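You operate a simulated robot arm through the tools that you are given. There is no shell and no other tool. Be economical: measure what you need, move in short steps, check, and stop when the job is done.

You are at the controls of a simulated robot arm. One attempt, no reset.

## Task
Press the bearing into its roller in two strokes.
Fine: 4 mm first, then the card's travel; slide it under the ram, set the stop knob for each stroke, centre the table again.

Only the result counts: the job must be done as asked and must still hold three seconds after the hand-in. Knocking over, shifting, dropping, spilling or breaking anything else fails it.

## Robot
A 7-joint arm with a two-finger parallel gripper, fixed in place. Base frame: the origin is at the foot of the arm, x ahead of it, y to its left, z up. Readings come in m, rad, newtons and seconds.
Its first joint turns from -2.897 to 2.897 rad. Payload 4.4 kg.
Tool frame: the origin (TCP) lies between the finger pads and is the grasp point; the fingertips stand 0.023 m ahead of it; z points along the fingers, y is the line along which they close. The gripper opens to 0.094 m. The fingers are 0.038 m wide and 0.01 m thick; the gripper's body (0.054 by 0.096 m) begins 0.039 m behind the TCP.
Orientation is that of the tool frame in the base frame, as [roll, pitch, yaw] about the fixed x, y, z axes, in that order (R = Rz(yaw) Ry(pitch) Rx(roll)). With the fingers straight down and closing along the base's y, the tool's x points along the base's -x, its y along +y and its z along -z.

## Interface
- The arm moves only by the tool step_arm. Its argument "moves" is a list of rows, each a list of 7 numbers: the gripper command, from -1 (fully open) to 1 (shut), values between in proportion, then the shift along the tool's x, y, z in m, then the turn, a rotation vector about the tool's x, y, z in rad. In form: [[hand, dx, dy, dz, wx, wy, wz], ...]. A call has 1 to 12 rows; each row shifts and turns the commanded pose from where the row before left it, along the tool's axes as they then stand. A row lasts 0.2 s, in which the tool goes at most 0.05 m and 0.15 rad; a call with a longer step from one row to the next is refused whole, and so is a gripper value outside its range. A pose out of reach is approached as far as the arm can. The call stops where the force on the tool passes 70 N (or 10 N more than at its start, if that is more) or the arm is blocked; 0.2 s more then pass. Each finger travels about 0.072 m/s and halts on what it meets, pressing with about 34 N; the grip force reading is that of the motor and also rises with nothing between the fingers. The clock runs only during rows and for 0.2 s after the last one: add rows that do not move to give the fingers time. It gives the time, the measured TCP pose, the force on the tool (base axes), the opening and the grip force at its end, in the units of the frame above (readings bear some noise).
- Cameras (640 x 400 px; columns grow to the right, rows downward): "scene" is fixed at [0.0528, -0.5005, 1.4331]; the picture's right is [0.75, -0.66, 0.00], its down [-0.17, -0.19, -0.97] and it looks along [0.64, 0.72, -0.26] (base axes); focal length 336 px, centre (320, 200). "wrist" rides on the gripper at [0.087, 0.016, -0.074] in the tool frame; the picture's right is [-0.18, 0.98, 0.00], its down [-0.58, -0.11, -0.81] and it looks along [-0.79, -0.15, 0.59] (tool axes); focal length 243 px, centre (320, 200). There is no depth. A picture from a camera that has moved, and an enlarged one, comes with that camera's place and axes in the base frame and with its lens.
- grab_frame(camera): a new picture of that camera. The clock stands still meanwhile.
- inspect(camera, box): a new picture of the part [left, top, right, bottom] of that camera's present view, enlarged. The clock stands still meanwhile.
- sign_off(): hands the job in; it is judged then, once.

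Go step by step. Nothing tells you positions but the pictures and the camera data: compare them with the known pose of the tool, close in by small moves and look again before you grip or let go. The budget is 120 turns and 68 pictures, counting those below and the enlarged ones. Unless the task says otherwise, let go and move clear before handing in, and close with one line.

The tools are called after ">>>" as name(argument=value, ...) on one line, values as JSON. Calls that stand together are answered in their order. step_arm: Moves the arm, as the interface text tells. Its arguments: {"type":"object","properties":{"moves":{"type":"array","items":{"type":"array","items":{"type":"number"}}}},"required":["moves"]} The other tools are called the same way: grab_frame (camera) takes a picture; inspect (camera, box) takes an enlarged picture of a part of a camera's view; sign_off () hands the job in.

At the start:

```text
t: 0.0
ee_pos: [0.5561, 0.2355, 1.3882]
ee_rot: [-3.14, -0.001, -3.141]
contact_force: [0.2, 0.4, 0.3]
width: 0.0939
grip_force: 0.0
```

scene: 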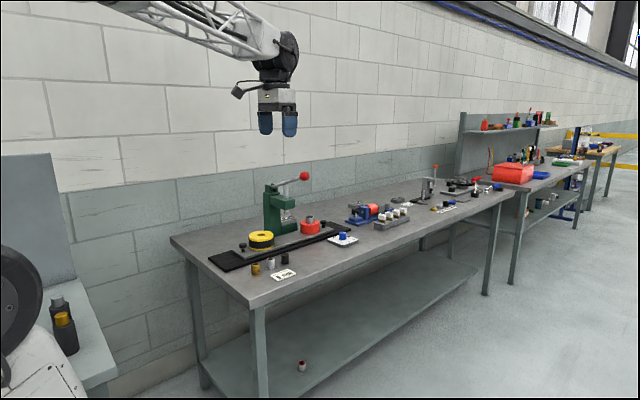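
wrist: 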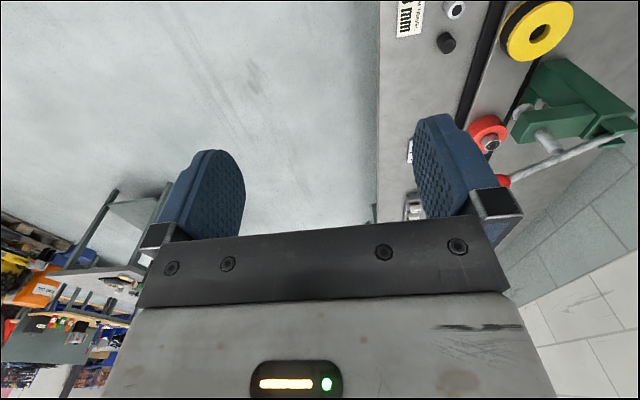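

I see a bench with a green arbor press, a yellow knob, a red roller with bearing, and a card. I'll enlarge the relevant areas first.

>>> inspect(camera="scene", box=[200, 160, 360, 260])

>>> inspect(camera="scene", box=[200, 220, 328, 300])

>>> inspect(camera="scene", box=[320, 150, 510, 269])

>>> inspect(camera="wrist", box=[380, 0, 640, 200])

```text
4.00 times, centred on (280, 210) of scene
camera zoom: at [0.0528, -0.5005, 1.4331], right [0.75, -0.66, 0.0], down [-0.17, -0.19, -0.97], along [0.64, 0.72, -0.26], focal length 1345 px, centre (480, 160)
```

zoom: 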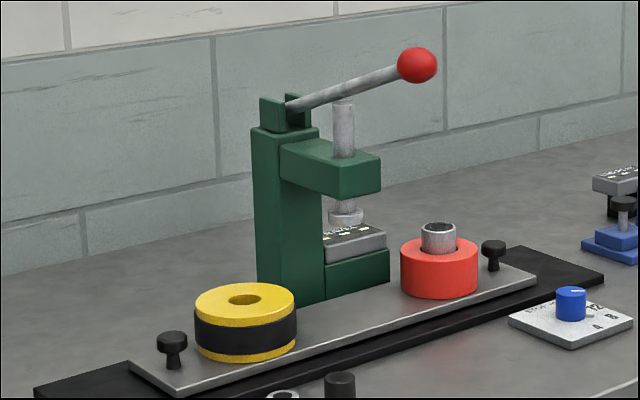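

```text
5.00 times, centred on (264, 260) of scene
camera zoom: at [0.0528, -0.5005, 1.4331], right [0.75, -0.66, 0.0], down [-0.17, -0.19, -0.97], along [0.64, 0.72, -0.26], focal length 1681 px, centre (600, -100)
```

zoom: 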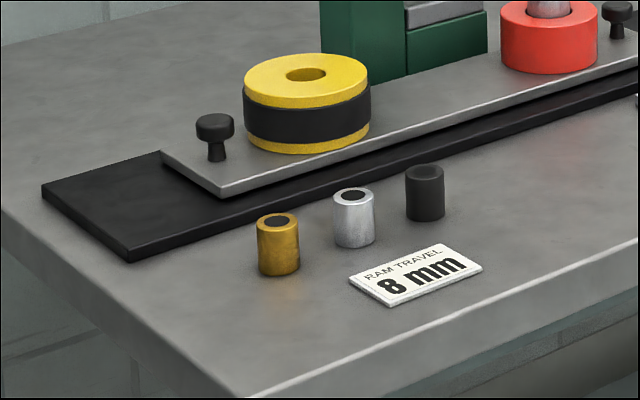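

```text
3.36 times, centred on (415, 210) of scene
camera zoom: at [0.0528, -0.5005, 1.4331], right [0.75, -0.66, 0.0], down [-0.17, -0.19, -0.97], along [0.64, 0.72, -0.26], focal length 1130 px, centre (1, 168)
```

zoom: 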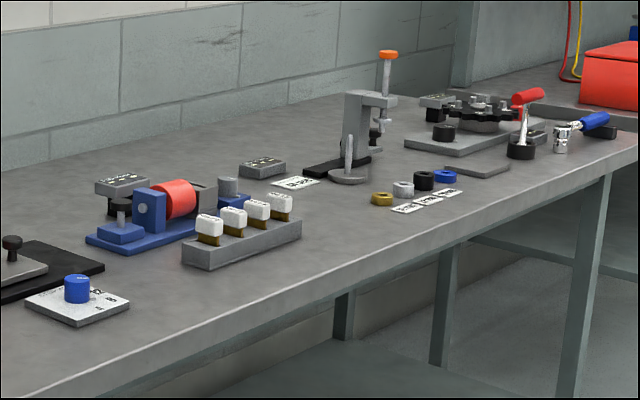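

```text
2.00 times, centred on (510, 100) of wrist
camera zoom: at [0.469, 0.2506, 1.4632], right [0.18, 0.98, 0.0], down [0.58, -0.11, 0.81], along [0.79, -0.15, -0.59], focal length 485 px, centre (-60, 400)
```

zoom: 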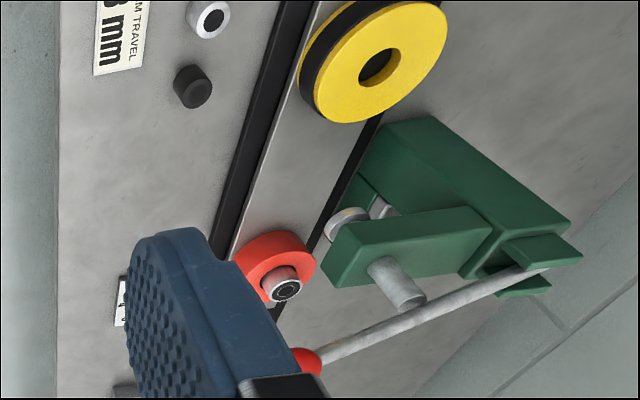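

Triangulating, the bench top appears near z≈0.88 and the lever ball near (0.88, 0.53, 1.17). I'll move closer at a safe height to refine this.

>>> step_arm(moves=[[-1, -0.024, 0.008, 0.03, 0, 0, 0], [-1, -0.024, 0.008, 0.03, 0, 0, 0], [-1, -0.024, 0.008, 0.03, 0, 0, 0], [-1, -0.024, 0.008, 0.03, 0, 0, 0], [-1, -0.024, 0.008, 0.03, 0, 0, 0], [-1, -0.024, 0.008, 0.03, 0, 0, 0], [-1, 0, 0, 0, 0, 0, 0]])

>>> grab_frame(camera="wrist")

>>> grab_frame(camera="scene")

```text
t: 1.6
ee_pos: [0.7012, 0.2825, 1.2094]
ee_rot: [3.141, 0.001, -3.141]
contact_force: [0.6, 0.0, 0.1]
width: 0.094
grip_force: 0.1
```

```text
61 pictures are left
camera wrist: at [0.6134, 0.2975, 1.2836], right [0.18, 0.98, 0.0], down [0.58, -0.11, 0.81], along [0.79, -0.15, -0.59], focal length 243 px, centre (320, 200)
```

wrist: 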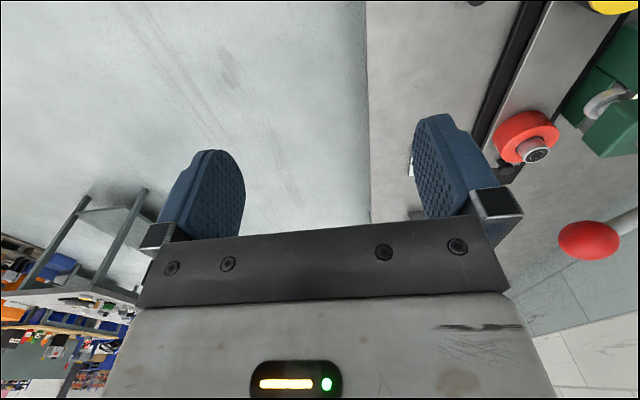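

```text
60 pictures are left
```

scene: 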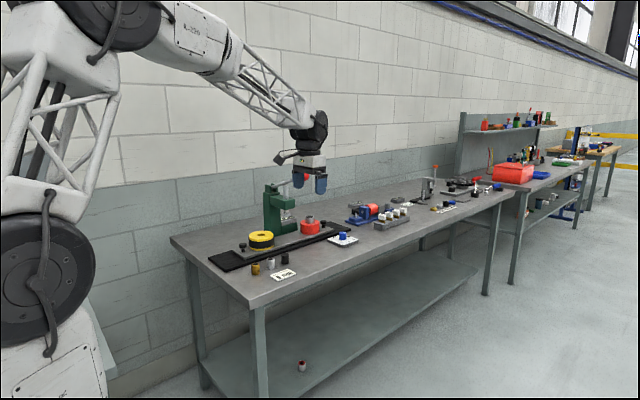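

The geometry is roughly right but depth is poorly conditioned. I'll yaw the wrist by 90° so its camera looks toward the press (+y), which will also suit reading the dial.

>>> step_arm(moves=[[-1, 0, -0.01, 0, 0, 0, -0.1496], [-1, 0, 0, 0, 0, 0, -0.1496], [-1, 0, 0, 0, 0, 0, -0.1496], [-1, 0, 0, 0, 0, 0, -0.1496], [-1, 0, 0, 0, 0, 0, -0.1496], [-1, 0, 0, 0, 0, 0, -0.1496], [-1, 0, 0, 0, 0, 0, -0.1496], [-1, 0, 0, 0, 0, 0, -0.1496], [-1, 0, 0, 0, 0, 0, -0.1496], [-1, 0, 0, 0, 0, 0, -0.1496], [-1, 0, 0, 0, 0, 0, -0.0748], [-1, 0, 0, 0, 0, 0, 0]])

>>> grab_frame(camera="wrist")

```text
t: 4.2
ee_pos: [0.6996, 0.2731, 1.2083]
ee_rot: [-3.141, -0.001, -1.571]
contact_force: [-0.2, -0.3, 0.4]
width: 0.0938
grip_force: 0.0
```

```text
59 pictures are left
camera wrist: at [0.6836, 0.1854, 1.2834], right [-0.98, 0.18, 0.0], down [0.11, 0.58, 0.81], along [0.15, 0.79, -0.59], focal length 243 px, centre (320, 200)
```

wrist: 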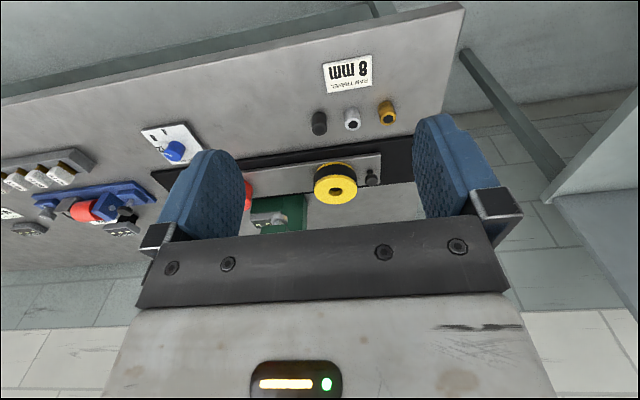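

Tool x is now base −y and tool y is base −x. The card is near (0.68, 0.40) and the dial knob near (1.05, 0.48), so I'll move toward the dial to read it.

>>> step_arm(moves=[[-1, 0, -0.04, 0.015, 0, 0, 0], [-1, 0, -0.04, 0.015, 0, 0, 0], [-1, 0, -0.04, 0.015, 0, 0, 0], [-1, 0, -0.04, 0.015, 0, 0, 0], [-1, 0, -0.04, 0.015, 0, 0, 0], [-1, 0, -0.04, 0.015, 0, 0, 0], [-1, 0, 0, 0, 0, 0, 0]])

>>> grab_frame(camera="wrist")

>>> grab_frame(camera="scene")

```text
t: 5.8
ee_pos: [0.9419, 0.273, 1.118]
ee_rot: [-3.141, 0.001, -1.571]
contact_force: [-0.5, -0.4, 0.2]
width: 0.0939
grip_force: 0.1
```

```text
58 pictures are left
camera wrist: at [0.9245, 0.1858, 1.1924], right [-0.98, 0.18, 0.0], down [0.11, 0.58, 0.81], along [0.15, 0.79, -0.59], focal length 243 px, centre (320, 200)
```

wrist: 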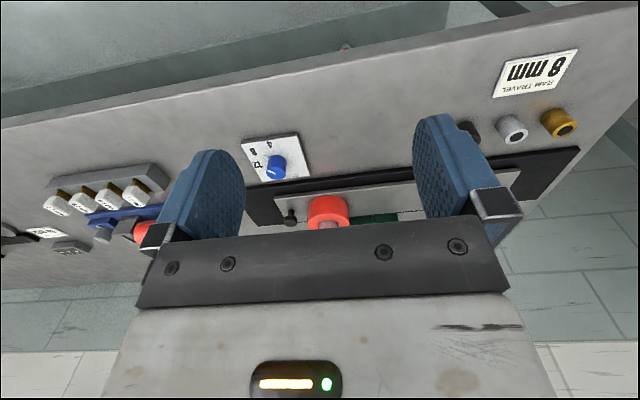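

```text
57 pictures are left
```

scene: 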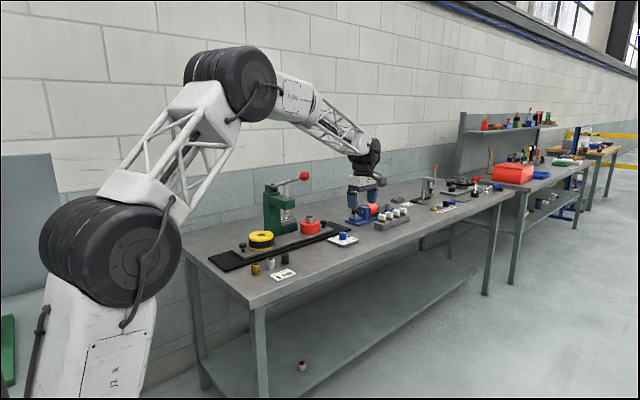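

Two-view fixes: dial knob (1.06, 0.48, 0.885), yellow roller (0.73, 0.63), red roller (≈0.99, 0.625), ram x≈0.86, table pegs at x≈0.63 and 1.06, bench z≈0.87. Now I'll read the dial.

>>> inspect(camera="wrist", box=[230, 120, 326, 180])

>>> inspect(camera="scene", box=[316, 222, 372, 257])

```text
6.67 times, centred on (278, 150) of wrist
camera zoom: at [0.9245, 0.1858, 1.1924], right [-0.98, 0.18, 0.0], down [0.11, 0.58, 0.81], along [0.15, 0.79, -0.59], focal length 1618 px, centre (600, 533)
```

zoom: 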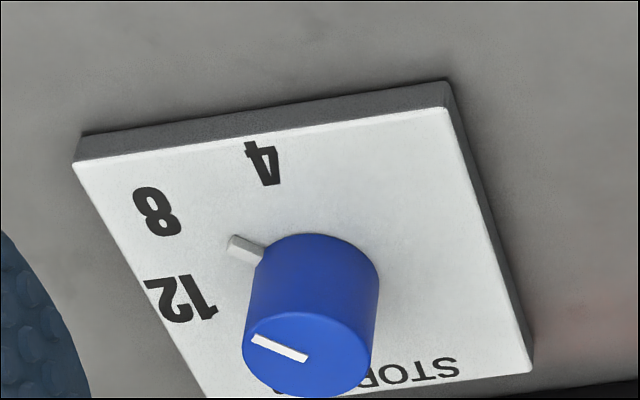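

```text
11.43 times, centred on (344, 240) of scene
camera zoom: at [0.0528, -0.5005, 1.4331], right [0.75, -0.66, 0.0], down [-0.17, -0.19, -0.97], along [0.64, 0.72, -0.26], focal length 3843 px, centre (46, -251)
```

zoom: 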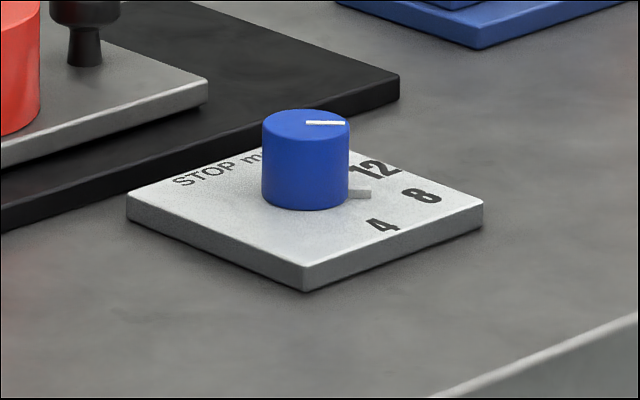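

The tab and white line point at "8" (−45°; 4 is at −90°, 12 at 0°). So the first stroke needs the knob turned 45° clockwise. I'll go above the knob, turning the gripper to close perpendicular to the tab.

>>> step_arm(moves=[[-1, -0.034, -0.02, 0, 0, 0, 0], [-1, -0.034, -0.02, 0, 0, 0, 0], [-1, -0.034, -0.02, 0, 0, 0, 0], [-1, -0.034, -0.02, 0, 0, 0, 0], [-1, -0.034, -0.02, 0, 0, 0, 0], [-1, -0.034, -0.015, 0, 0, 0, -0.05], [-1, 0, 0, 0.01, 0, 0, -0.147], [-1, 0, 0, 0.01, 0, 0, -0.147], [-1, 0, 0, 0.01, 0, 0, -0.147], [-1, 0, 0, 0.02, 0, 0, -0.147], [-1, 0, 0, 0.02, 0, 0, -0.147], [-1, 0, 0, 0, 0, 0, 0]])

>>> grab_frame(camera="wrist")

>>> inspect(camera="scene", box=[270, 150, 398, 230])

```text
t: 8.4
ee_pos: [1.0549, 0.4782, 1.0488]
ee_rot: [-3.139, 0.0, -0.785]
contact_force: [-0.4, -0.2, 0.0]
width: 0.094
grip_force: 0.1
```

```text
54 pictures are left
camera wrist: at [1.104, 0.4043, 1.1231], right [-0.82, -0.57, 0.0], down [-0.34, 0.49, 0.81], along [-0.46, 0.67, -0.59], focal length 243 px, centre (320, 200)
```

wrist: 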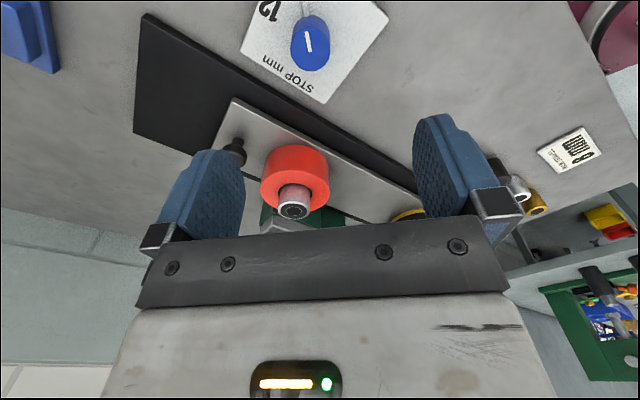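

```text
5.00 times, centred on (334, 190) of scene
camera zoom: at [0.0528, -0.5005, 1.4331], right [0.75, -0.66, 0.0], down [-0.17, -0.19, -0.97], along [0.64, 0.72, -0.26], focal length 1681 px, centre (250, 250)
```

zoom: 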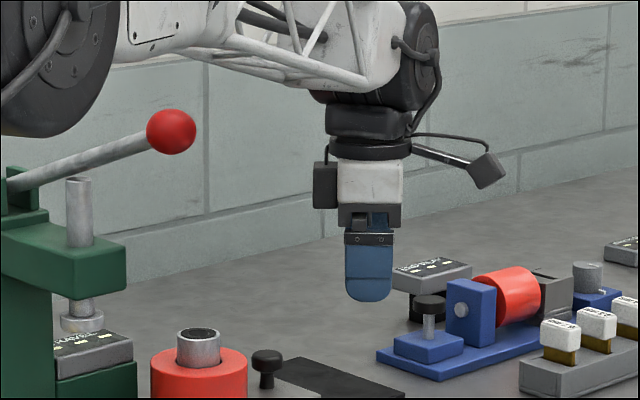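

The gripper is above the knob area. I'll zoom in to refine the knob centre before descending.

>>> inspect(camera="wrist", box=[232, 0, 392, 100])

```text
4.00 times, centred on (312, 50) of wrist
camera zoom: at [1.104, 0.4043, 1.1231], right [-0.82, -0.57, 0.0], down [-0.34, 0.49, 0.81], along [-0.46, 0.67, -0.59], focal length 970 px, centre (352, 800)
```

zoom: 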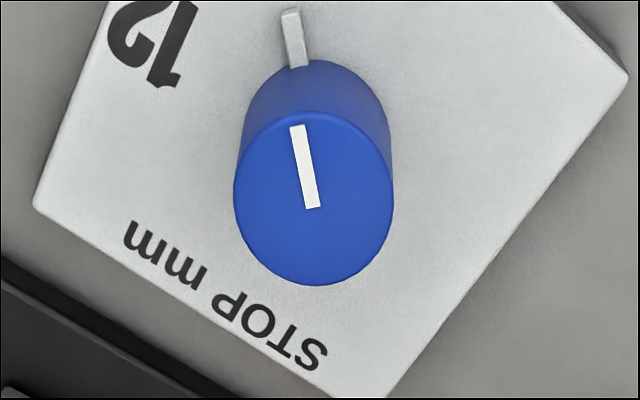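

Knob centre refines to (1.062, 0.479) with the line exactly at −45° (8). I'll descend with the gripper part-closed, then grip.

>>> step_arm(moves=[[-0.28, 0.0039, -0.0053, 0.02, 0, 0, 0], [-0.28, 0, 0, 0.03, 0, 0, 0], [-0.28, 0, 0, 0.03, 0, 0, 0], [-0.28, 0, 0, 0.03, 0, 0, 0], [-0.28, 0, 0, 0.014, 0, 0, 0], [-0.28, 0, 0, 0, 0, 0, 0]])

>>> inspect(camera="scene", box=[308, 200, 388, 250])

>>> grab_frame(camera="wrist")

```text
t: 9.8
ee_pos: [1.0627, 0.4809, 0.9237]
ee_rot: [-3.14, 0.001, -0.788]
contact_force: [0.0, 0.1, 0.1]
width: 0.0603
grip_force: 0.1
```

```text
8.00 times, centred on (348, 225) of scene
camera zoom: at [0.0528, -0.5005, 1.4331], right [0.75, -0.66, 0.0], down [-0.17, -0.19, -0.97], along [0.64, 0.72, -0.26], focal length 2690 px, centre (96, 0)
```

zoom: 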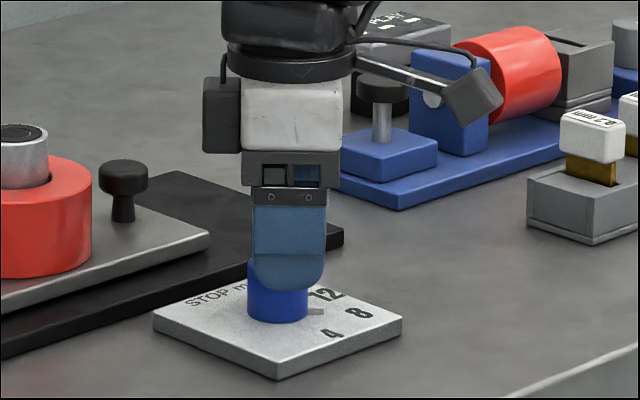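

```text
50 pictures are left
camera wrist: at [1.1119, 0.4063, 0.9986], right [-0.83, -0.56, 0.0], down [-0.33, 0.49, 0.81], along [-0.45, 0.67, -0.59], focal length 243 px, centre (320, 200)
```

wrist: 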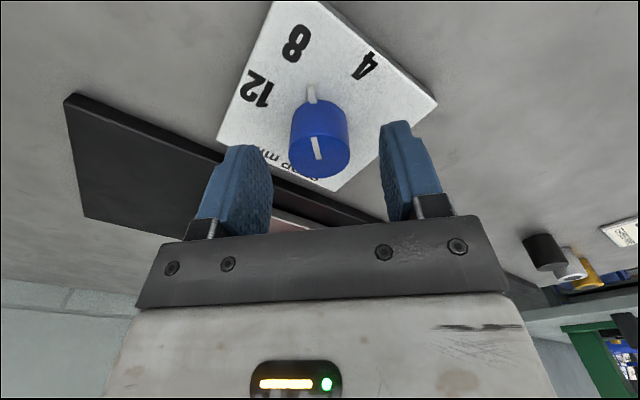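

The gripper is centred on the knob. I'll lower a little, grip, and turn 45° clockwise to "4".

>>> step_arm(moves=[[-0.28, 0, 0, 0.006, 0, 0, 0], [1, 0, 0, 0, 0, 0, 0], [1, 0, 0, 0, 0, 0, 0], [1, 0, 0, 0, 0, 0, 0]])

>>> step_arm(moves=[[1, 0, 0, 0, 0, 0, 0.1309], [1, 0, 0, 0, 0, 0, 0.1309], [1, 0, 0, 0, 0, 0, 0.1309], [1, 0, 0, 0, 0, 0, 0.1309], [1, 0, 0, 0, 0, 0, 0.1309], [1, 0, 0, 0, 0, 0, 0.1309], [1, 0, 0, 0, 0, 0, 0]])

>>> inspect(camera="wrist", box=[220, 60, 412, 180])

```text
t: 10.8
ee_pos: [1.0627, 0.4819, 0.9185]
ee_rot: [-3.136, 0.001, -0.786]
contact_force: [19.0, 18.4, -10.2]
width: 0.0334
grip_force: 44.9
stopped in row 4: the force on the tool passed its limit (the readings are from after the stop); the commanded pose is now the measured one
```

```text
t: 12.0
ee_pos: [1.0602, 0.4816, 0.9164]
ee_rot: [3.141, 0.002, -1.39]
contact_force: [-23.3, -7.1, 5.8]
width: 0.033
grip_force: 45.0
stopped in row 5: the force on the tool passed its limit (the readings are from after the stop); the commanded pose is now the measured one
```

```text
3.33 times, centred on (316, 120) of wrist
camera zoom: at [1.0605, 0.3918, 0.9932], right [-1.0, 0.0, 0.0], down [0.0, 0.59, 0.81], along [0.0, 0.81, -0.59], focal length 809 px, centre (333, 467)
```

zoom: 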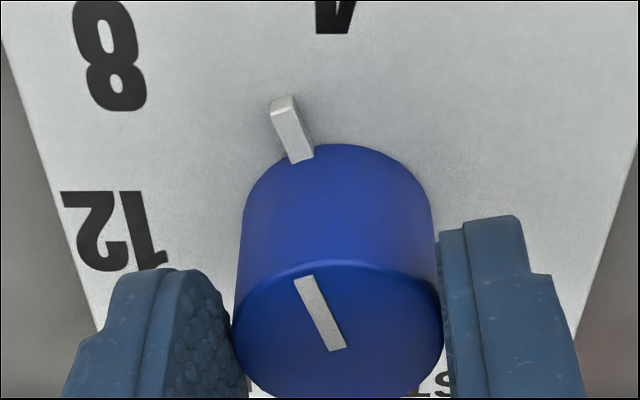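

The knob is at about −74°, about 16° short of 4. I'll continue turning.

>>> step_arm(moves=[[1, 0, 0, 0, 0, 0, 0.1], [1, 0, 0, 0, 0, 0, 0.1], [1, 0, 0, 0, 0, 0, 0.08], [1, 0, 0, 0, 0, 0, 0]])

>>> inspect(camera="wrist", box=[220, 60, 412, 180])

```text
t: 12.9
ee_pos: [1.0612, 0.4811, 0.9182]
ee_rot: [3.138, -0.002, -1.662]
contact_force: [-23.7, -8.0, 6.3]
width: 0.0331
grip_force: 44.6
stopped in row 4: the force on the tool passed its limit (the readings are from after the stop); the commanded pose is now the measured one
```

```text
3.33 times, centred on (316, 120) of wrist
camera zoom: at [1.0358, 0.3951, 0.9933], right [-0.96, 0.27, 0.0], down [0.16, 0.57, 0.81], along [0.22, 0.78, -0.59], focal length 809 px, centre (333, 467)
```

zoom: 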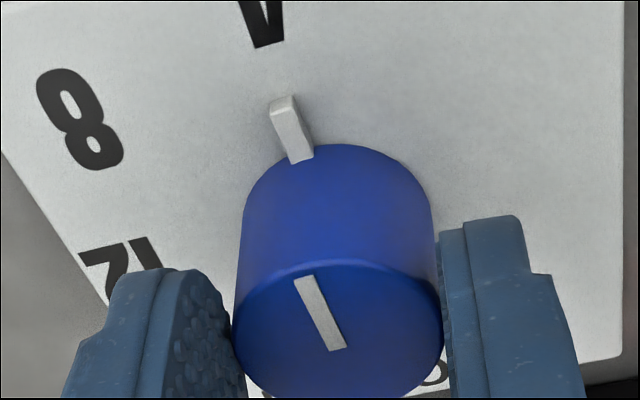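

Computed pointer angle is about −89.6°, so it is at 4. I'll release, lift straight up and check that it stays.

>>> step_arm(moves=[[0, 0, 0, 0, 0, 0, 0], [-0.28, 0, 0, 0, 0, 0, 0], [-0.28, 0, 0, 0, 0, 0, 0], [-0.28, 0, 0, -0.03, 0, 0, 0], [-0.28, 0, 0, -0.04, 0, 0, 0], [-0.28, 0, 0, -0.04, 0, 0, 0], [-0.28, 0, 0, -0.03, 0, 0, 0]])

>>> grab_frame(camera="wrist")

>>> inspect(camera="scene", box=[316, 222, 372, 257])

```text
t: 14.5
ee_pos: [1.061, 0.4806, 1.0562]
ee_rot: [3.137, -0.001, -1.666]
contact_force: [0.7, 0.9, -1.2]
width: 0.0601
grip_force: 0.0
```

```text
47 pictures are left
camera wrist: at [1.0365, 0.3951, 1.1308], right [-0.96, 0.27, 0.0], down [0.17, 0.57, 0.81], along [0.22, 0.78, -0.59], focal length 243 px, centre (320, 200)
```

wrist: 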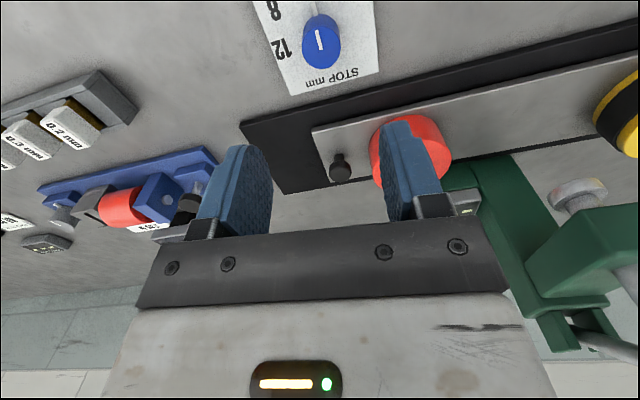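

```text
11.43 times, centred on (344, 240) of scene
camera zoom: at [0.0528, -0.5005, 1.4331], right [0.75, -0.66, 0.0], down [-0.17, -0.19, -0.97], along [0.64, 0.72, -0.26], focal length 3843 px, centre (46, -251)
```

zoom: 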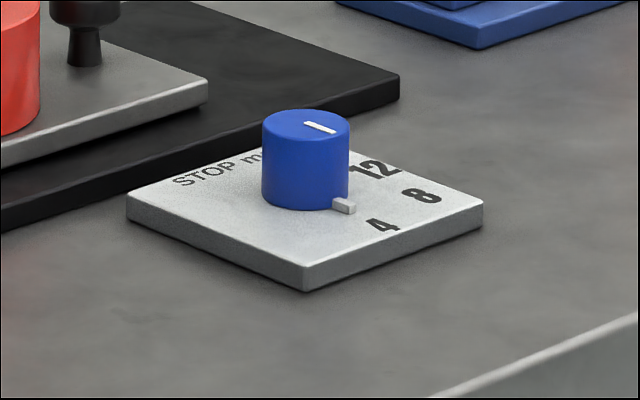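

Scene view leaves some doubt about the exact angle; I'll zoom both cameras further.

>>> inspect(camera="scene", box=[336, 228, 360, 243])

>>> inspect(camera="wrist", box=[256, 0, 384, 80])

```text
16.00 times, centred on (348, 236) of scene
camera zoom: at [0.0528, -0.5005, 1.4331], right [0.75, -0.66, 0.0], down [-0.17, -0.19, -0.97], along [0.64, 0.72, -0.26], focal length 5380 px, centre (-128, -368)
```

zoom: 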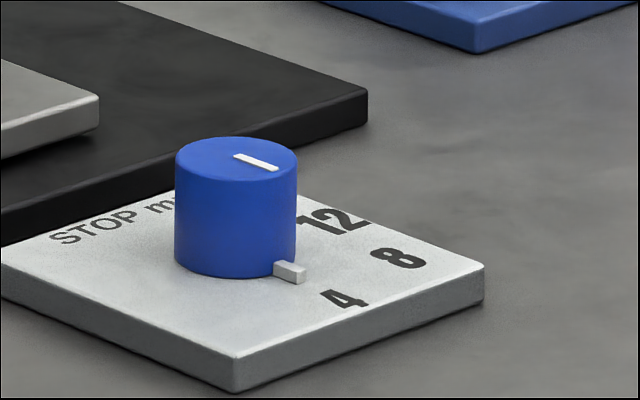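

```text
5.00 times, centred on (320, 40) of wrist
camera zoom: at [1.0365, 0.3951, 1.1308], right [-0.96, 0.27, 0.0], down [0.17, 0.57, 0.81], along [0.22, 0.78, -0.59], focal length 1213 px, centre (320, 1000)
```

zoom: 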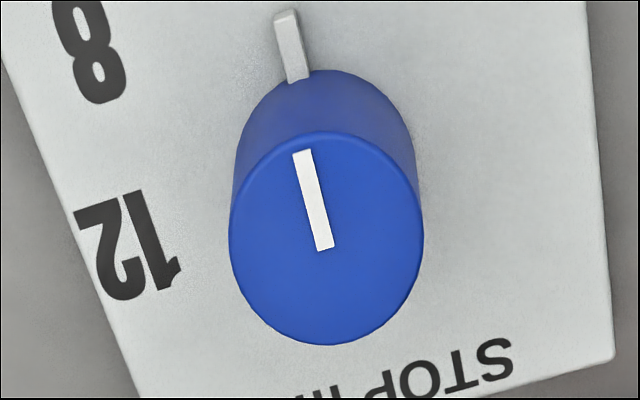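

Both views agree it is at 4 (≈ −90°). Now the left table peg: I'll retreat in −y, travel in −x clear of the press, then look.

>>> step_arm(moves=[[-0.28, 0, 0, 0, 0, 0, -0.095], [-0.28, 0.045, 0, 0, 0, 0, 0], [-0.28, 0.045, 0, 0, 0, 0, 0], [-0.28, 0.045, 0, 0, 0, 0, 0], [-0.28, 0.045, 0, 0, 0, 0, 0], [-0.28, 0, 0.048, 0, 0, 0, 0], [-0.28, 0, 0.048, 0, 0, 0, 0], [-0.28, 0, 0.048, 0, 0, 0, 0], [-0.28, 0, 0.048, 0, 0, 0, 0], [-0.28, 0, 0.048, 0, 0, 0, 0], [-0.28, 0, 0.048, 0, 0, 0, 0]])

>>> step_arm(moves=[[-0.28, 0, 0.048, 0, 0, 0, 0], [-0.28, 0, 0.048, 0, 0, 0, 0.131], [-0.28, 0, 0, 0, 0, 0, 0.144], [-0.28, 0, 0, 0, 0, 0, 0.144], [-0.28, 0, 0, 0, 0, 0, 0.144], [-0.28, 0, 0, 0, 0, 0, 0.144], [-0.28, 0, 0, 0, 0, 0, 0.144], [-0.28, 0, 0, 0, 0, 0, 0.144], [-0.28, 0, 0, 0, 0, 0, 0.144], [-0.28, 0, 0, 0, 0, 0, 0.144], [-0.28, 0, 0, 0, 0, 0, 0.144], [-0.28, 0, 0, 0, 0, 0, 0.144]])

>>> grab_frame(camera="wrist")

```text
t: 16.9
ee_pos: [0.7702, 0.3009, 1.0551]
ee_rot: [3.139, -0.001, -1.568]
contact_force: [0.0, 1.0, 0.2]
width: 0.0601
grip_force: 0.0
```

```text
t: 19.5
ee_pos: [0.6762, 0.3, 1.059]
ee_rot: [3.141, -0.003, 3.14]
contact_force: [0.7, 0.0, 0.7]
width: 0.0602
grip_force: 0.1
```

```text
43 pictures are left
camera wrist: at [0.5903, 0.315, 1.1342], right [0.18, 0.98, 0.0], down [0.58, -0.11, 0.8], along [0.79, -0.15, -0.59], focal length 243 px, centre (320, 200)
```

wrist: 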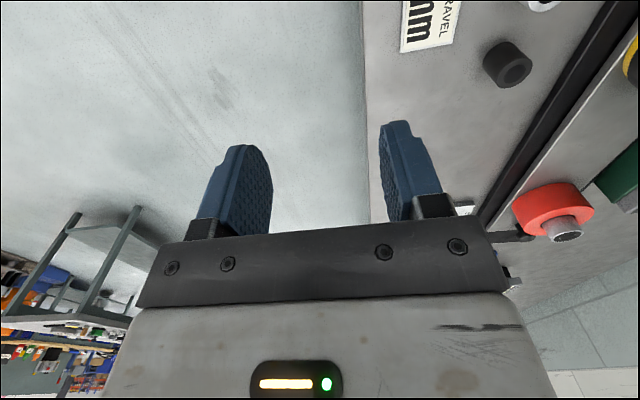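

Next I'll move to about (0.55, 0.57) at this height so the camera sees the left peg.

>>> step_arm(moves=[[-0.28, 0.02, 0.045, 0, 0, 0, 0], [-0.28, 0.02, 0.045, 0, 0, 0, 0], [-0.28, 0.02, 0.045, 0, 0, 0, 0], [-0.28, 0.02, 0.045, 0, 0, 0, 0], [-0.28, 0.02, 0.045, 0, 0, 0, 0], [-0.28, 0.02, 0.045, 0, 0, 0, 0], [-0.28, 0, 0, 0, 0, 0, 0]])

>>> grab_frame(camera="wrist")

```text
t: 21.1
ee_pos: [0.5557, 0.57, 1.0583]
ee_rot: [3.141, -0.003, -3.14]
contact_force: [-0.6, 0.3, 0.5]
width: 0.06
grip_force: 0.1
```

```text
42 pictures are left
camera wrist: at [0.4698, 0.585, 1.1327], right [0.18, 0.98, 0.0], down [0.58, -0.11, 0.8], along [0.79, -0.15, -0.59], focal length 243 px, centre (320, 200)
```

wrist: 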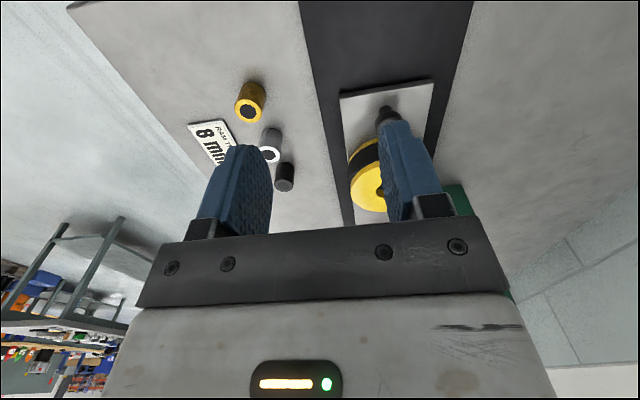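

Peg top is near (0.62, 0.623). I'll line up in y and come lower, then zoom.

>>> step_arm(moves=[[-0.28, -0.015, 0.027, 0.02, 0, 0, 0], [-0.28, -0.015, 0.027, 0.02, 0, 0, 0], [-0.28, 0, 0, 0.02, 0, 0, 0], [-0.28, 0, 0, 0, 0, 0, 0]])

>>> inspect(camera="wrist", box=[224, 30, 416, 150])

>>> inspect(camera="scene", box=[210, 200, 290, 250])

```text
t: 22.1
ee_pos: [0.5862, 0.6243, 0.9984]
ee_rot: [-3.14, -0.003, -3.139]
contact_force: [-0.5, 0.4, -0.2]
width: 0.0603
grip_force: 0.1
```

```text
3.33 times, centred on (320, 90) of wrist
camera zoom: at [0.4998, 0.6387, 1.0734], right [0.18, 0.98, 0.0], down [0.58, -0.11, 0.8], along [0.79, -0.15, -0.59], focal length 809 px, centre (320, 567)
```

zoom: 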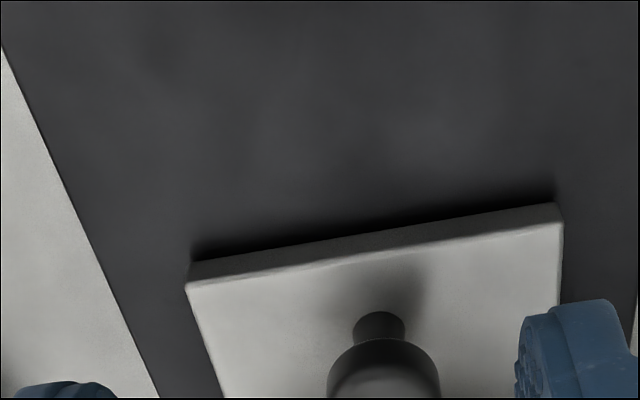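

```text
8.00 times, centred on (250, 225) of scene
camera zoom: at [0.0528, -0.5005, 1.4331], right [0.75, -0.66, 0.0], down [-0.17, -0.19, -0.97], along [0.64, 0.72, -0.26], focal length 2690 px, centre (880, 0)
```

zoom: 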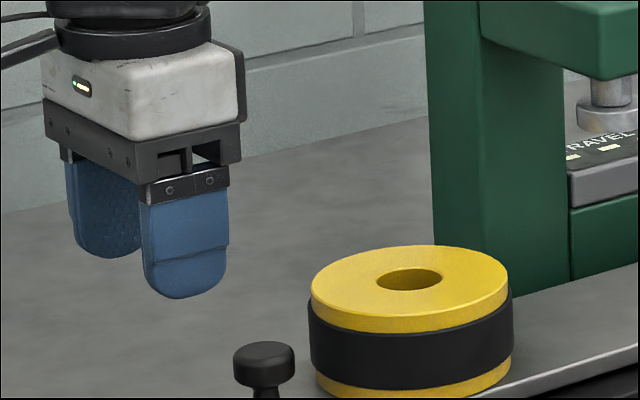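

Peg is at about (0.641, 0.629) with its top at z≈0.92. I'll move over it, descend and look before gripping.

>>> step_arm(moves=[[-0.28, -0.028, 0.0025, 0, 0, 0, 0], [-0.28, -0.027, 0.0025, 0, 0, 0, 0], [-0.28, 0, 0, 0.03, 0, 0, 0], [-0.28, 0, 0, 0.03, 0, 0, 0], [-0.28, 0, 0, 0.014, 0, 0, 0], [-0.28, 0, 0, 0, 0, 0, 0]])

>>> grab_frame(camera="wrist")

>>> inspect(camera="scene", box=[210, 200, 290, 250])

```text
t: 23.5
ee_pos: [0.6401, 0.6284, 0.9249]
ee_rot: [-3.14, -0.004, -3.14]
contact_force: [-0.1, 0.2, -0.7]
width: 0.0603
grip_force: 0.0
```

```text
39 pictures are left
camera wrist: at [0.5539, 0.6433, 0.9999], right [0.18, 0.98, 0.0], down [0.58, -0.11, 0.8], along [0.79, -0.15, -0.59], focal length 243 px, centre (320, 200)
```

wrist: 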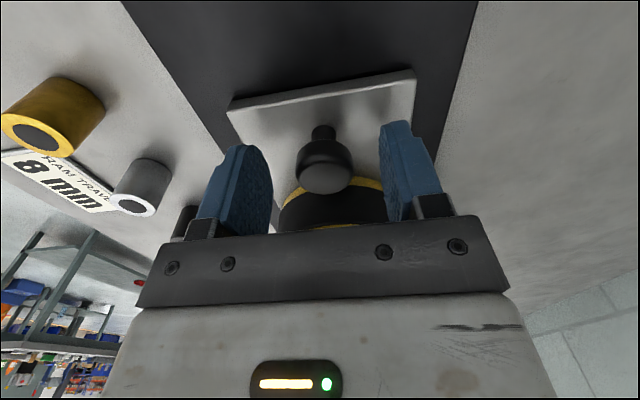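

```text
8.00 times, centred on (250, 225) of scene
camera zoom: at [0.0528, -0.5005, 1.4331], right [0.75, -0.66, 0.0], down [-0.17, -0.19, -0.97], along [0.64, 0.72, -0.26], focal length 2690 px, centre (880, 0)
```

zoom: 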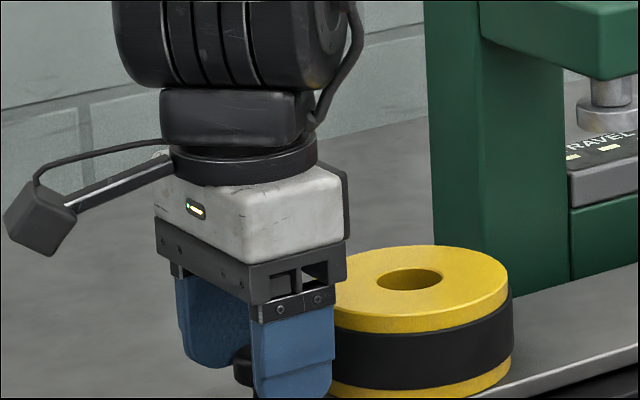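

The peg sits between the fingers; gripping it.

>>> step_arm(moves=[[1, 0, 0, 0, 0, 0, 0], [1, 0, 0, 0, 0, 0, 0], [1, 0, 0, 0, 0, 0, 0]])

```text
t: 24.3
ee_pos: [0.6393, 0.6302, 0.9261]
ee_rot: [3.141, -0.002, -3.138]
contact_force: [-1.1, 37.9, -9.7]
width: 0.0298
grip_force: 45.7
```

Gripped. I'll relieve the side load slightly and slide the table −x by 0.10 m.

>>> step_arm(moves=[[1, 0, 0.002, 0, 0, 0, 0], [1, 0.01, 0, 0, 0, 0, 0], [1, 0.015, 0, 0, 0, 0, 0], [1, 0.015, 0, 0, 0, 0, 0], [1, 0.015, 0, 0, 0, 0, 0], [1, 0.015, 0, 0, 0, 0, 0], [1, 0.015, 0, 0, 0, 0, 0], [1, 0.015, 0, 0, 0, 0, 0], [1, 0, 0, 0, 0, 0, 0]])

>>> inspect(camera="scene", box=[220, 160, 348, 240])

```text
t: 26.3
ee_pos: [0.5401, 0.6293, 0.9239]
ee_rot: [3.141, -0.001, -3.14]
contact_force: [-0.8, -41.5, 10.9]
width: 0.0294
grip_force: 44.7
```

```text
5.00 times, centred on (284, 200) of scene
camera zoom: at [0.0528, -0.5005, 1.4331], right [0.75, -0.66, 0.0], down [-0.17, -0.19, -0.97], along [0.64, 0.72, -0.26], focal length 1681 px, centre (500, 200)
```

zoom: 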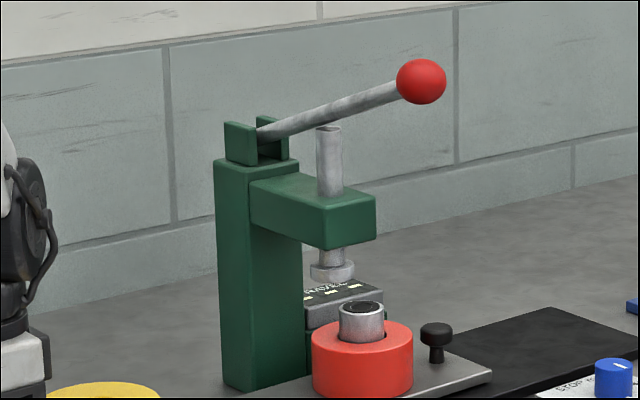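

The red roller needs about 31 mm more by ray geometry. I'll slide 30 mm more and look.

>>> step_arm(moves=[[1, 0.01, -0.001, 0, 0, 0, 0], [1, 0.01, 0, 0, 0, 0, 0], [1, 0.01, 0, 0, 0, 0, 0], [1, 0, 0, 0, 0, 0, 0]])

>>> inspect(camera="scene", box=[264, 190, 312, 220])

>>> inspect(camera="scene", box=[264, 205, 328, 245])

```text
t: 27.3
ee_pos: [0.5105, 0.6311, 0.9244]
ee_rot: [-3.141, -0.004, -3.138]
contact_force: [0.1, -24.5, -8.1]
width: 0.0297
grip_force: 45.1
```

```text
13.33 times, centred on (288, 205) of scene
camera zoom: at [0.0528, -0.5005, 1.4331], right [0.75, -0.66, 0.0], down [-0.17, -0.19, -0.97], along [0.64, 0.72, -0.26], focal length 4484 px, centre (747, 133)
```

zoom: 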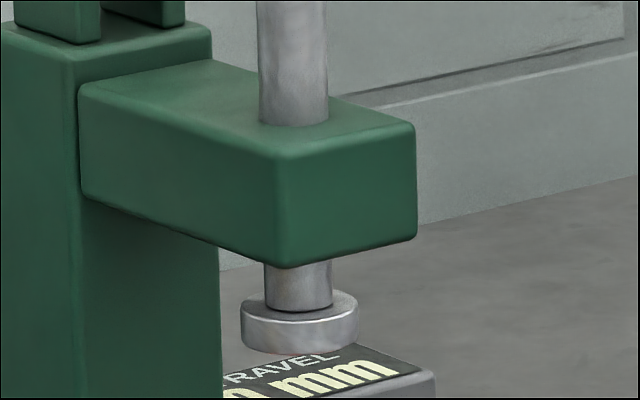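

```text
10.00 times, centred on (296, 225) of scene
camera zoom: at [0.0528, -0.5005, 1.4331], right [0.75, -0.66, 0.0], down [-0.17, -0.19, -0.97], along [0.64, 0.72, -0.26], focal length 3363 px, centre (560, -50)
```

zoom: 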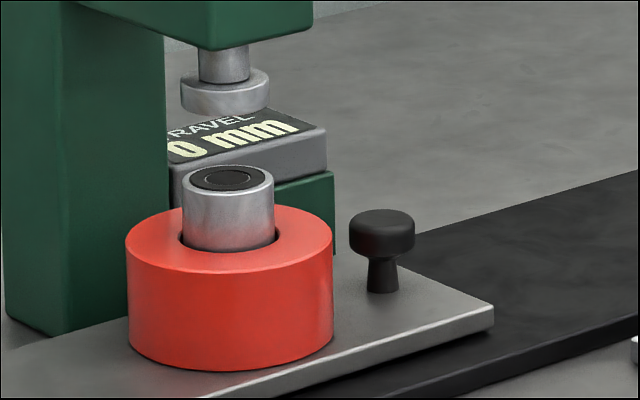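

The bearing is within about 1 mm of the ram axis (moved 0.129 m; symmetric geometry suggests 0.130). I'll nudge 1.2 mm more, then release and back off along −x.

>>> step_arm(moves=[[1, 0.0012, -0.001, 0, 0, 0, 0], [1, 0, 0, 0, 0, 0, 0], [0.2, 0, 0, 0, 0, 0, 0], [-0.28, 0, 0, 0, 0, 0, 0], [-0.28, 0, 0, 0, 0, 0, 0], [-0.28, 0, 0, -0.03, 0, 0, 0], [-0.28, 0, 0, -0.05, 0, 0, 0], [-0.28, 0, 0, -0.05, 0, 0, 0], [-0.28, 0, 0, 0, 0, 0, 0]])

>>> inspect(camera="scene", box=[264, 205, 328, 245])

```text
t: 29.3
ee_pos: [0.5093, 0.6254, 1.0555]
ee_rot: [-3.14, -0.003, -3.141]
contact_force: [-0.7, 0.3, -0.6]
width: 0.06
grip_force: 0.0
```

```text
10.00 times, centred on (296, 225) of scene
camera zoom: at [0.0528, -0.5005, 1.4331], right [0.75, -0.66, 0.0], down [-0.17, -0.19, -0.97], along [0.64, 0.72, -0.26], focal length 3363 px, centre (560, -50)
```

zoom: 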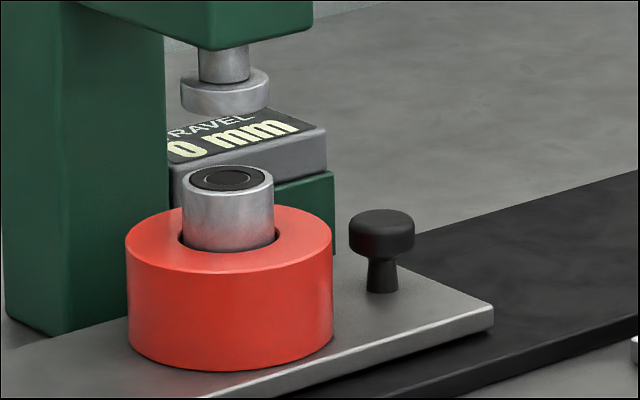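

Table seems seated at its stop. Next the lever: go up, over to in front of the ball, and yaw so fingers close along x.

>>> step_arm(moves=[[-0.28, 0, -0.01, -0.047, 0, 0, 0], [-0.28, 0, -0.01, -0.047, 0, 0, 0], [-0.28, 0, -0.01, -0.047, 0, 0, 0], [-0.28, 0, -0.01, -0.047, 0, 0, 0], [-0.28, 0, -0.01, -0.047, 0, 0, 0], [-0.28, -0.038, -0.028, 0, 0, 0, 0], [-0.28, -0.038, -0.028, 0, 0, 0, 0], [-0.28, -0.038, -0.028, 0, 0, 0, 0], [-0.28, -0.038, -0.028, 0, 0, 0, 0], [-0.28, -0.038, -0.028, 0, 0, 0, 0], [-0.28, -0.038, -0.028, 0, 0, 0, 0], [-0.28, -0.038, -0.028, 0, 0, 0, 0]])

>>> step_arm(moves=[[-0.28, -0.045, 0, 0, 0, 0, 0], [-0.28, -0.038, 0, 0, 0, 0, -0.071], [-0.28, 0, 0, 0, 0, 0, -0.15], [-0.28, 0, 0, 0, 0, 0, -0.15], [-0.28, 0, 0, 0, 0, 0, -0.15], [-0.28, 0, 0, 0, 0, 0, -0.15], [-0.28, 0, 0, 0, 0, 0, -0.15], [-0.28, 0, 0, 0, 0, 0, -0.15], [-0.28, 0, 0, 0, 0, 0, -0.15], [-0.28, 0, 0, 0, 0, 0, -0.15], [-0.28, 0, 0, 0, 0, 0, -0.15], [-0.28, 0, 0, 0, 0, 0, -0.15]])

>>> grab_frame(camera="wrist")

```text
t: 31.9
ee_pos: [0.7791, 0.382, 1.2891]
ee_rot: [3.14, -0.002, -3.137]
contact_force: [-0.4, -0.8, 1.4]
width: 0.0603
grip_force: 0.1
```

```text
t: 34.5
ee_pos: [0.8604, 0.3825, 1.2892]
ee_rot: [3.137, 0.0, -1.567]
contact_force: [0.2, -0.6, 0.2]
width: 0.0603
grip_force: 0.0
```

```text
33 pictures are left
camera wrist: at [0.8445, 0.2957, 1.364], right [-0.98, 0.18, 0.0], down [0.11, 0.58, 0.81], along [0.14, 0.79, -0.59], focal length 243 px, centre (320, 200)
```

wrist: 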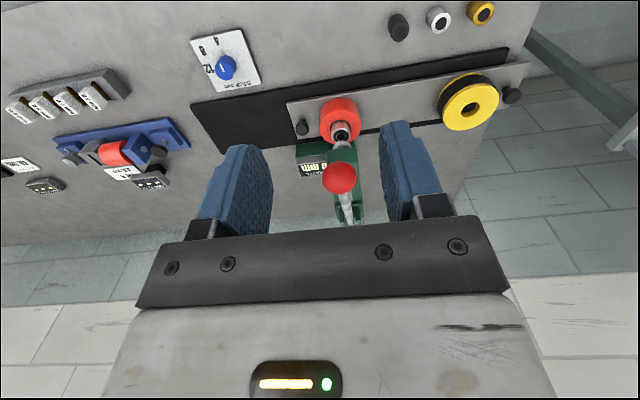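

Ball triangulates to (0.857, 0.496, 1.185). I'll move over it, descend, and check before gripping.

>>> step_arm(moves=[[-0.28, -0.038, 0.0012, 0, 0, 0, 0], [-0.28, -0.038, 0.0013, 0, 0, 0, 0], [-0.28, -0.038, 0, 0, 0, 0, 0], [-0.28, 0, 0, 0.035, 0, 0, 0], [-0.28, 0, 0, 0.035, 0, 0, 0], [-0.28, 0, 0, 0.032, 0, 0, 0], [-0.28, 0, 0, 0, 0, 0, 0]])

>>> inspect(camera="scene", box=[256, 140, 352, 200])

>>> grab_frame(camera="wrist")

```text
t: 36.1
ee_pos: [0.8597, 0.4963, 1.1863]
ee_rot: [3.136, 0.0, -1.569]
contact_force: [-0.1, 0.6, 0.3]
width: 0.0601
grip_force: 0.1
```

```text
6.67 times, centred on (304, 170) of scene
camera zoom: at [0.0528, -0.5005, 1.4331], right [0.75, -0.66, 0.0], down [-0.17, -0.19, -0.97], along [0.64, 0.72, -0.26], focal length 2242 px, centre (427, 400)
```

zoom: 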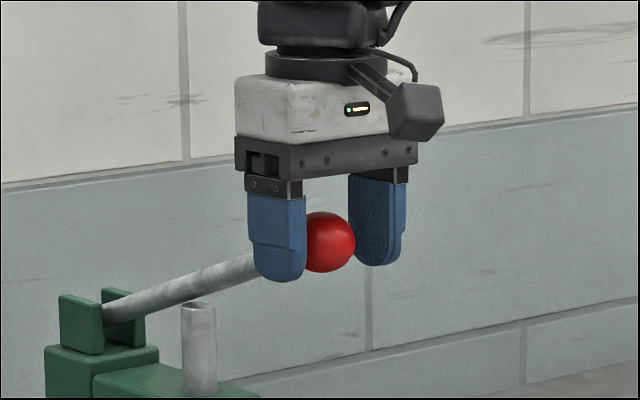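

```text
31 pictures are left
camera wrist: at [0.8424, 0.4092, 1.2614], right [-0.98, 0.18, 0.0], down [0.11, 0.58, 0.81], along [0.15, 0.79, -0.59], focal length 243 px, centre (320, 200)
```

wrist: 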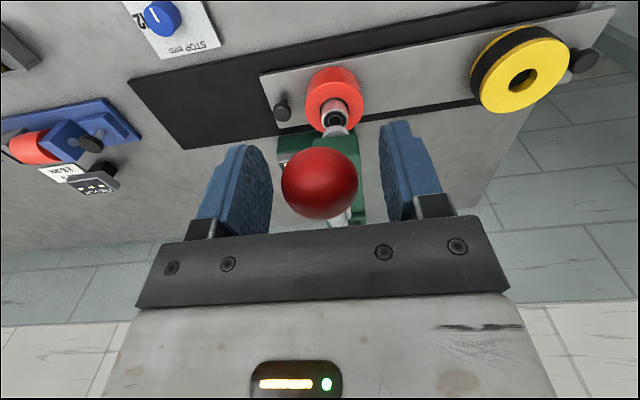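

The ball is well between the fingers. Grip it and swing down 0.2 rad along its arc as a first test.

>>> step_arm(moves=[[1, 0, 0, 0, 0, 0, 0], [1, 0, 0, 0, 0, 0, 0], [1, 0, 0, 0, 0, 0, 0]])

>>> step_arm(moves=[[1, 0.0037, 0, 0.0116, 0, 0, 0], [1, 0.0032, 0, 0.0117, 0, 0, 0], [1, 0.0026, 0, 0.012, 0, 0, 0], [1, 0.002, 0, 0.012, 0, 0, 0], [1, 0, 0, 0, 0, 0, 0]])

>>> inspect(camera="scene", box=[240, 160, 336, 220])

```text
t: 36.9
ee_pos: [0.8595, 0.4987, 1.1865]
ee_rot: [3.141, 0.001, -1.568]
contact_force: [58.7, 16.2, -3.0]
width: 0.0377
grip_force: 45.0
```

```text
t: 37.2
ee_pos: [0.8608, 0.4964, 1.1828]
ee_rot: [-3.142, 0.0, -1.568]
contact_force: [22.5, 7.5, -4.3]
width: 0.0378
grip_force: 45.0
stopped in row 1: the force on the tool passed its limit (the readings are from after the stop); the commanded pose is now the measured one
```

```text
6.67 times, centred on (288, 190) of scene
camera zoom: at [0.0528, -0.5005, 1.4331], right [0.75, -0.66, 0.0], down [-0.17, -0.19, -0.97], along [0.64, 0.72, -0.26], focal length 2242 px, centre (533, 267)
```

zoom: 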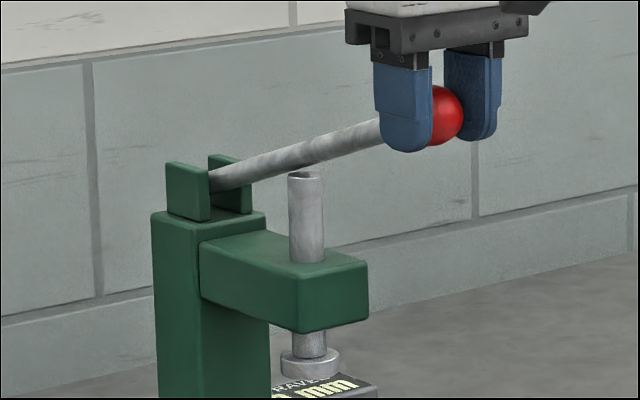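

The side load tripped the limit; the command has been reset to measured. Continuing down the arc.

>>> step_arm(moves=[[1, 0.003, -0.0005, 0.009, 0, 0, 0], [1, 0.003, 0, 0.01, 0, 0, 0], [1, 0.0028, 0, 0.01, 0, 0, 0], [1, 0.0022, 0, 0.01, 0, 0, 0], [1, 0, 0, 0, 0, 0, 0]])

```text
t: 38.4
ee_pos: [0.8599, 0.4841, 1.1448]
ee_rot: [-3.141, 0.002, -1.568]
contact_force: [1.5, 5.6, 3.9]
width: 0.0378
grip_force: 45.2
```

Low resistance so far. Continue downward in small steps.

>>> step_arm(moves=[[1, 0.0016, 0, 0.01, 0, 0, 0], [1, 0.0012, 0, 0.01, 0, 0, 0], [1, 0.0008, 0, 0.01, 0, 0, 0], [1, 0, 0, 0, 0, 0, 0]])

>>> inspect(camera="scene", box=[250, 180, 330, 230])

```text
t: 39.4
ee_pos: [0.8601, 0.4813, 1.1154]
ee_rot: [3.141, 0.003, -1.569]
contact_force: [-12.8, -10.5, 4.1]
width: 0.0375
grip_force: 45.7
```

```text
8.00 times, centred on (290, 205) of scene
camera zoom: at [0.0528, -0.5005, 1.4331], right [0.75, -0.66, 0.0], down [-0.17, -0.19, -0.97], along [0.64, 0.72, -0.26], focal length 2690 px, centre (560, 160)
```

zoom: 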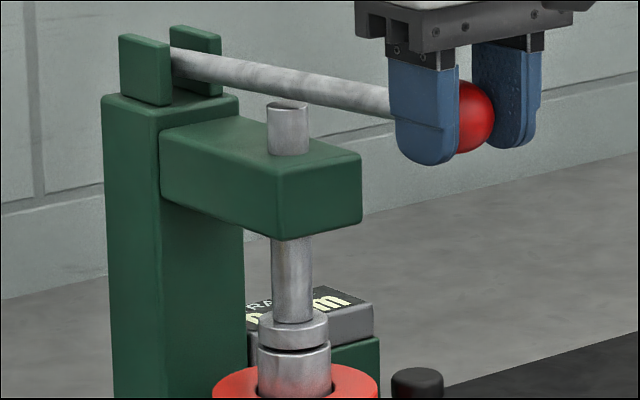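

The ram is now just above the bearing. Continue in finer steps until the stop resists.

>>> step_arm(moves=[[1, 0.0002, 0, 0.005, 0, 0, 0], [1, 0.0001, 0, 0.005, 0, 0, 0], [1, -0.0001, 0, 0.005, 0, 0, 0], [1, 0, 0, 0, 0, 0, 0]])

>>> inspect(camera="scene", box=[264, 205, 312, 235])

```text
t: 40.4
ee_pos: [0.86, 0.4822, 1.1005]
ee_rot: [-3.141, 0.002, -1.569]
contact_force: [27.2, -2.8, 12.8]
width: 0.0373
grip_force: 44.3
```

```text
13.33 times, centred on (288, 220) of scene
camera zoom: at [0.0528, -0.5005, 1.4331], right [0.75, -0.66, 0.0], down [-0.17, -0.19, -0.97], along [0.64, 0.72, -0.26], focal length 4484 px, centre (747, -67)
```

zoom: 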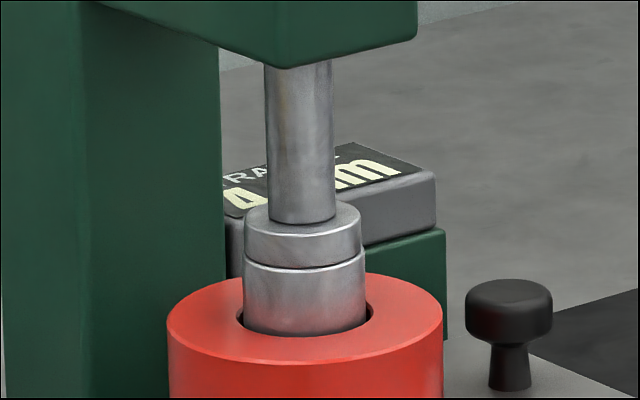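

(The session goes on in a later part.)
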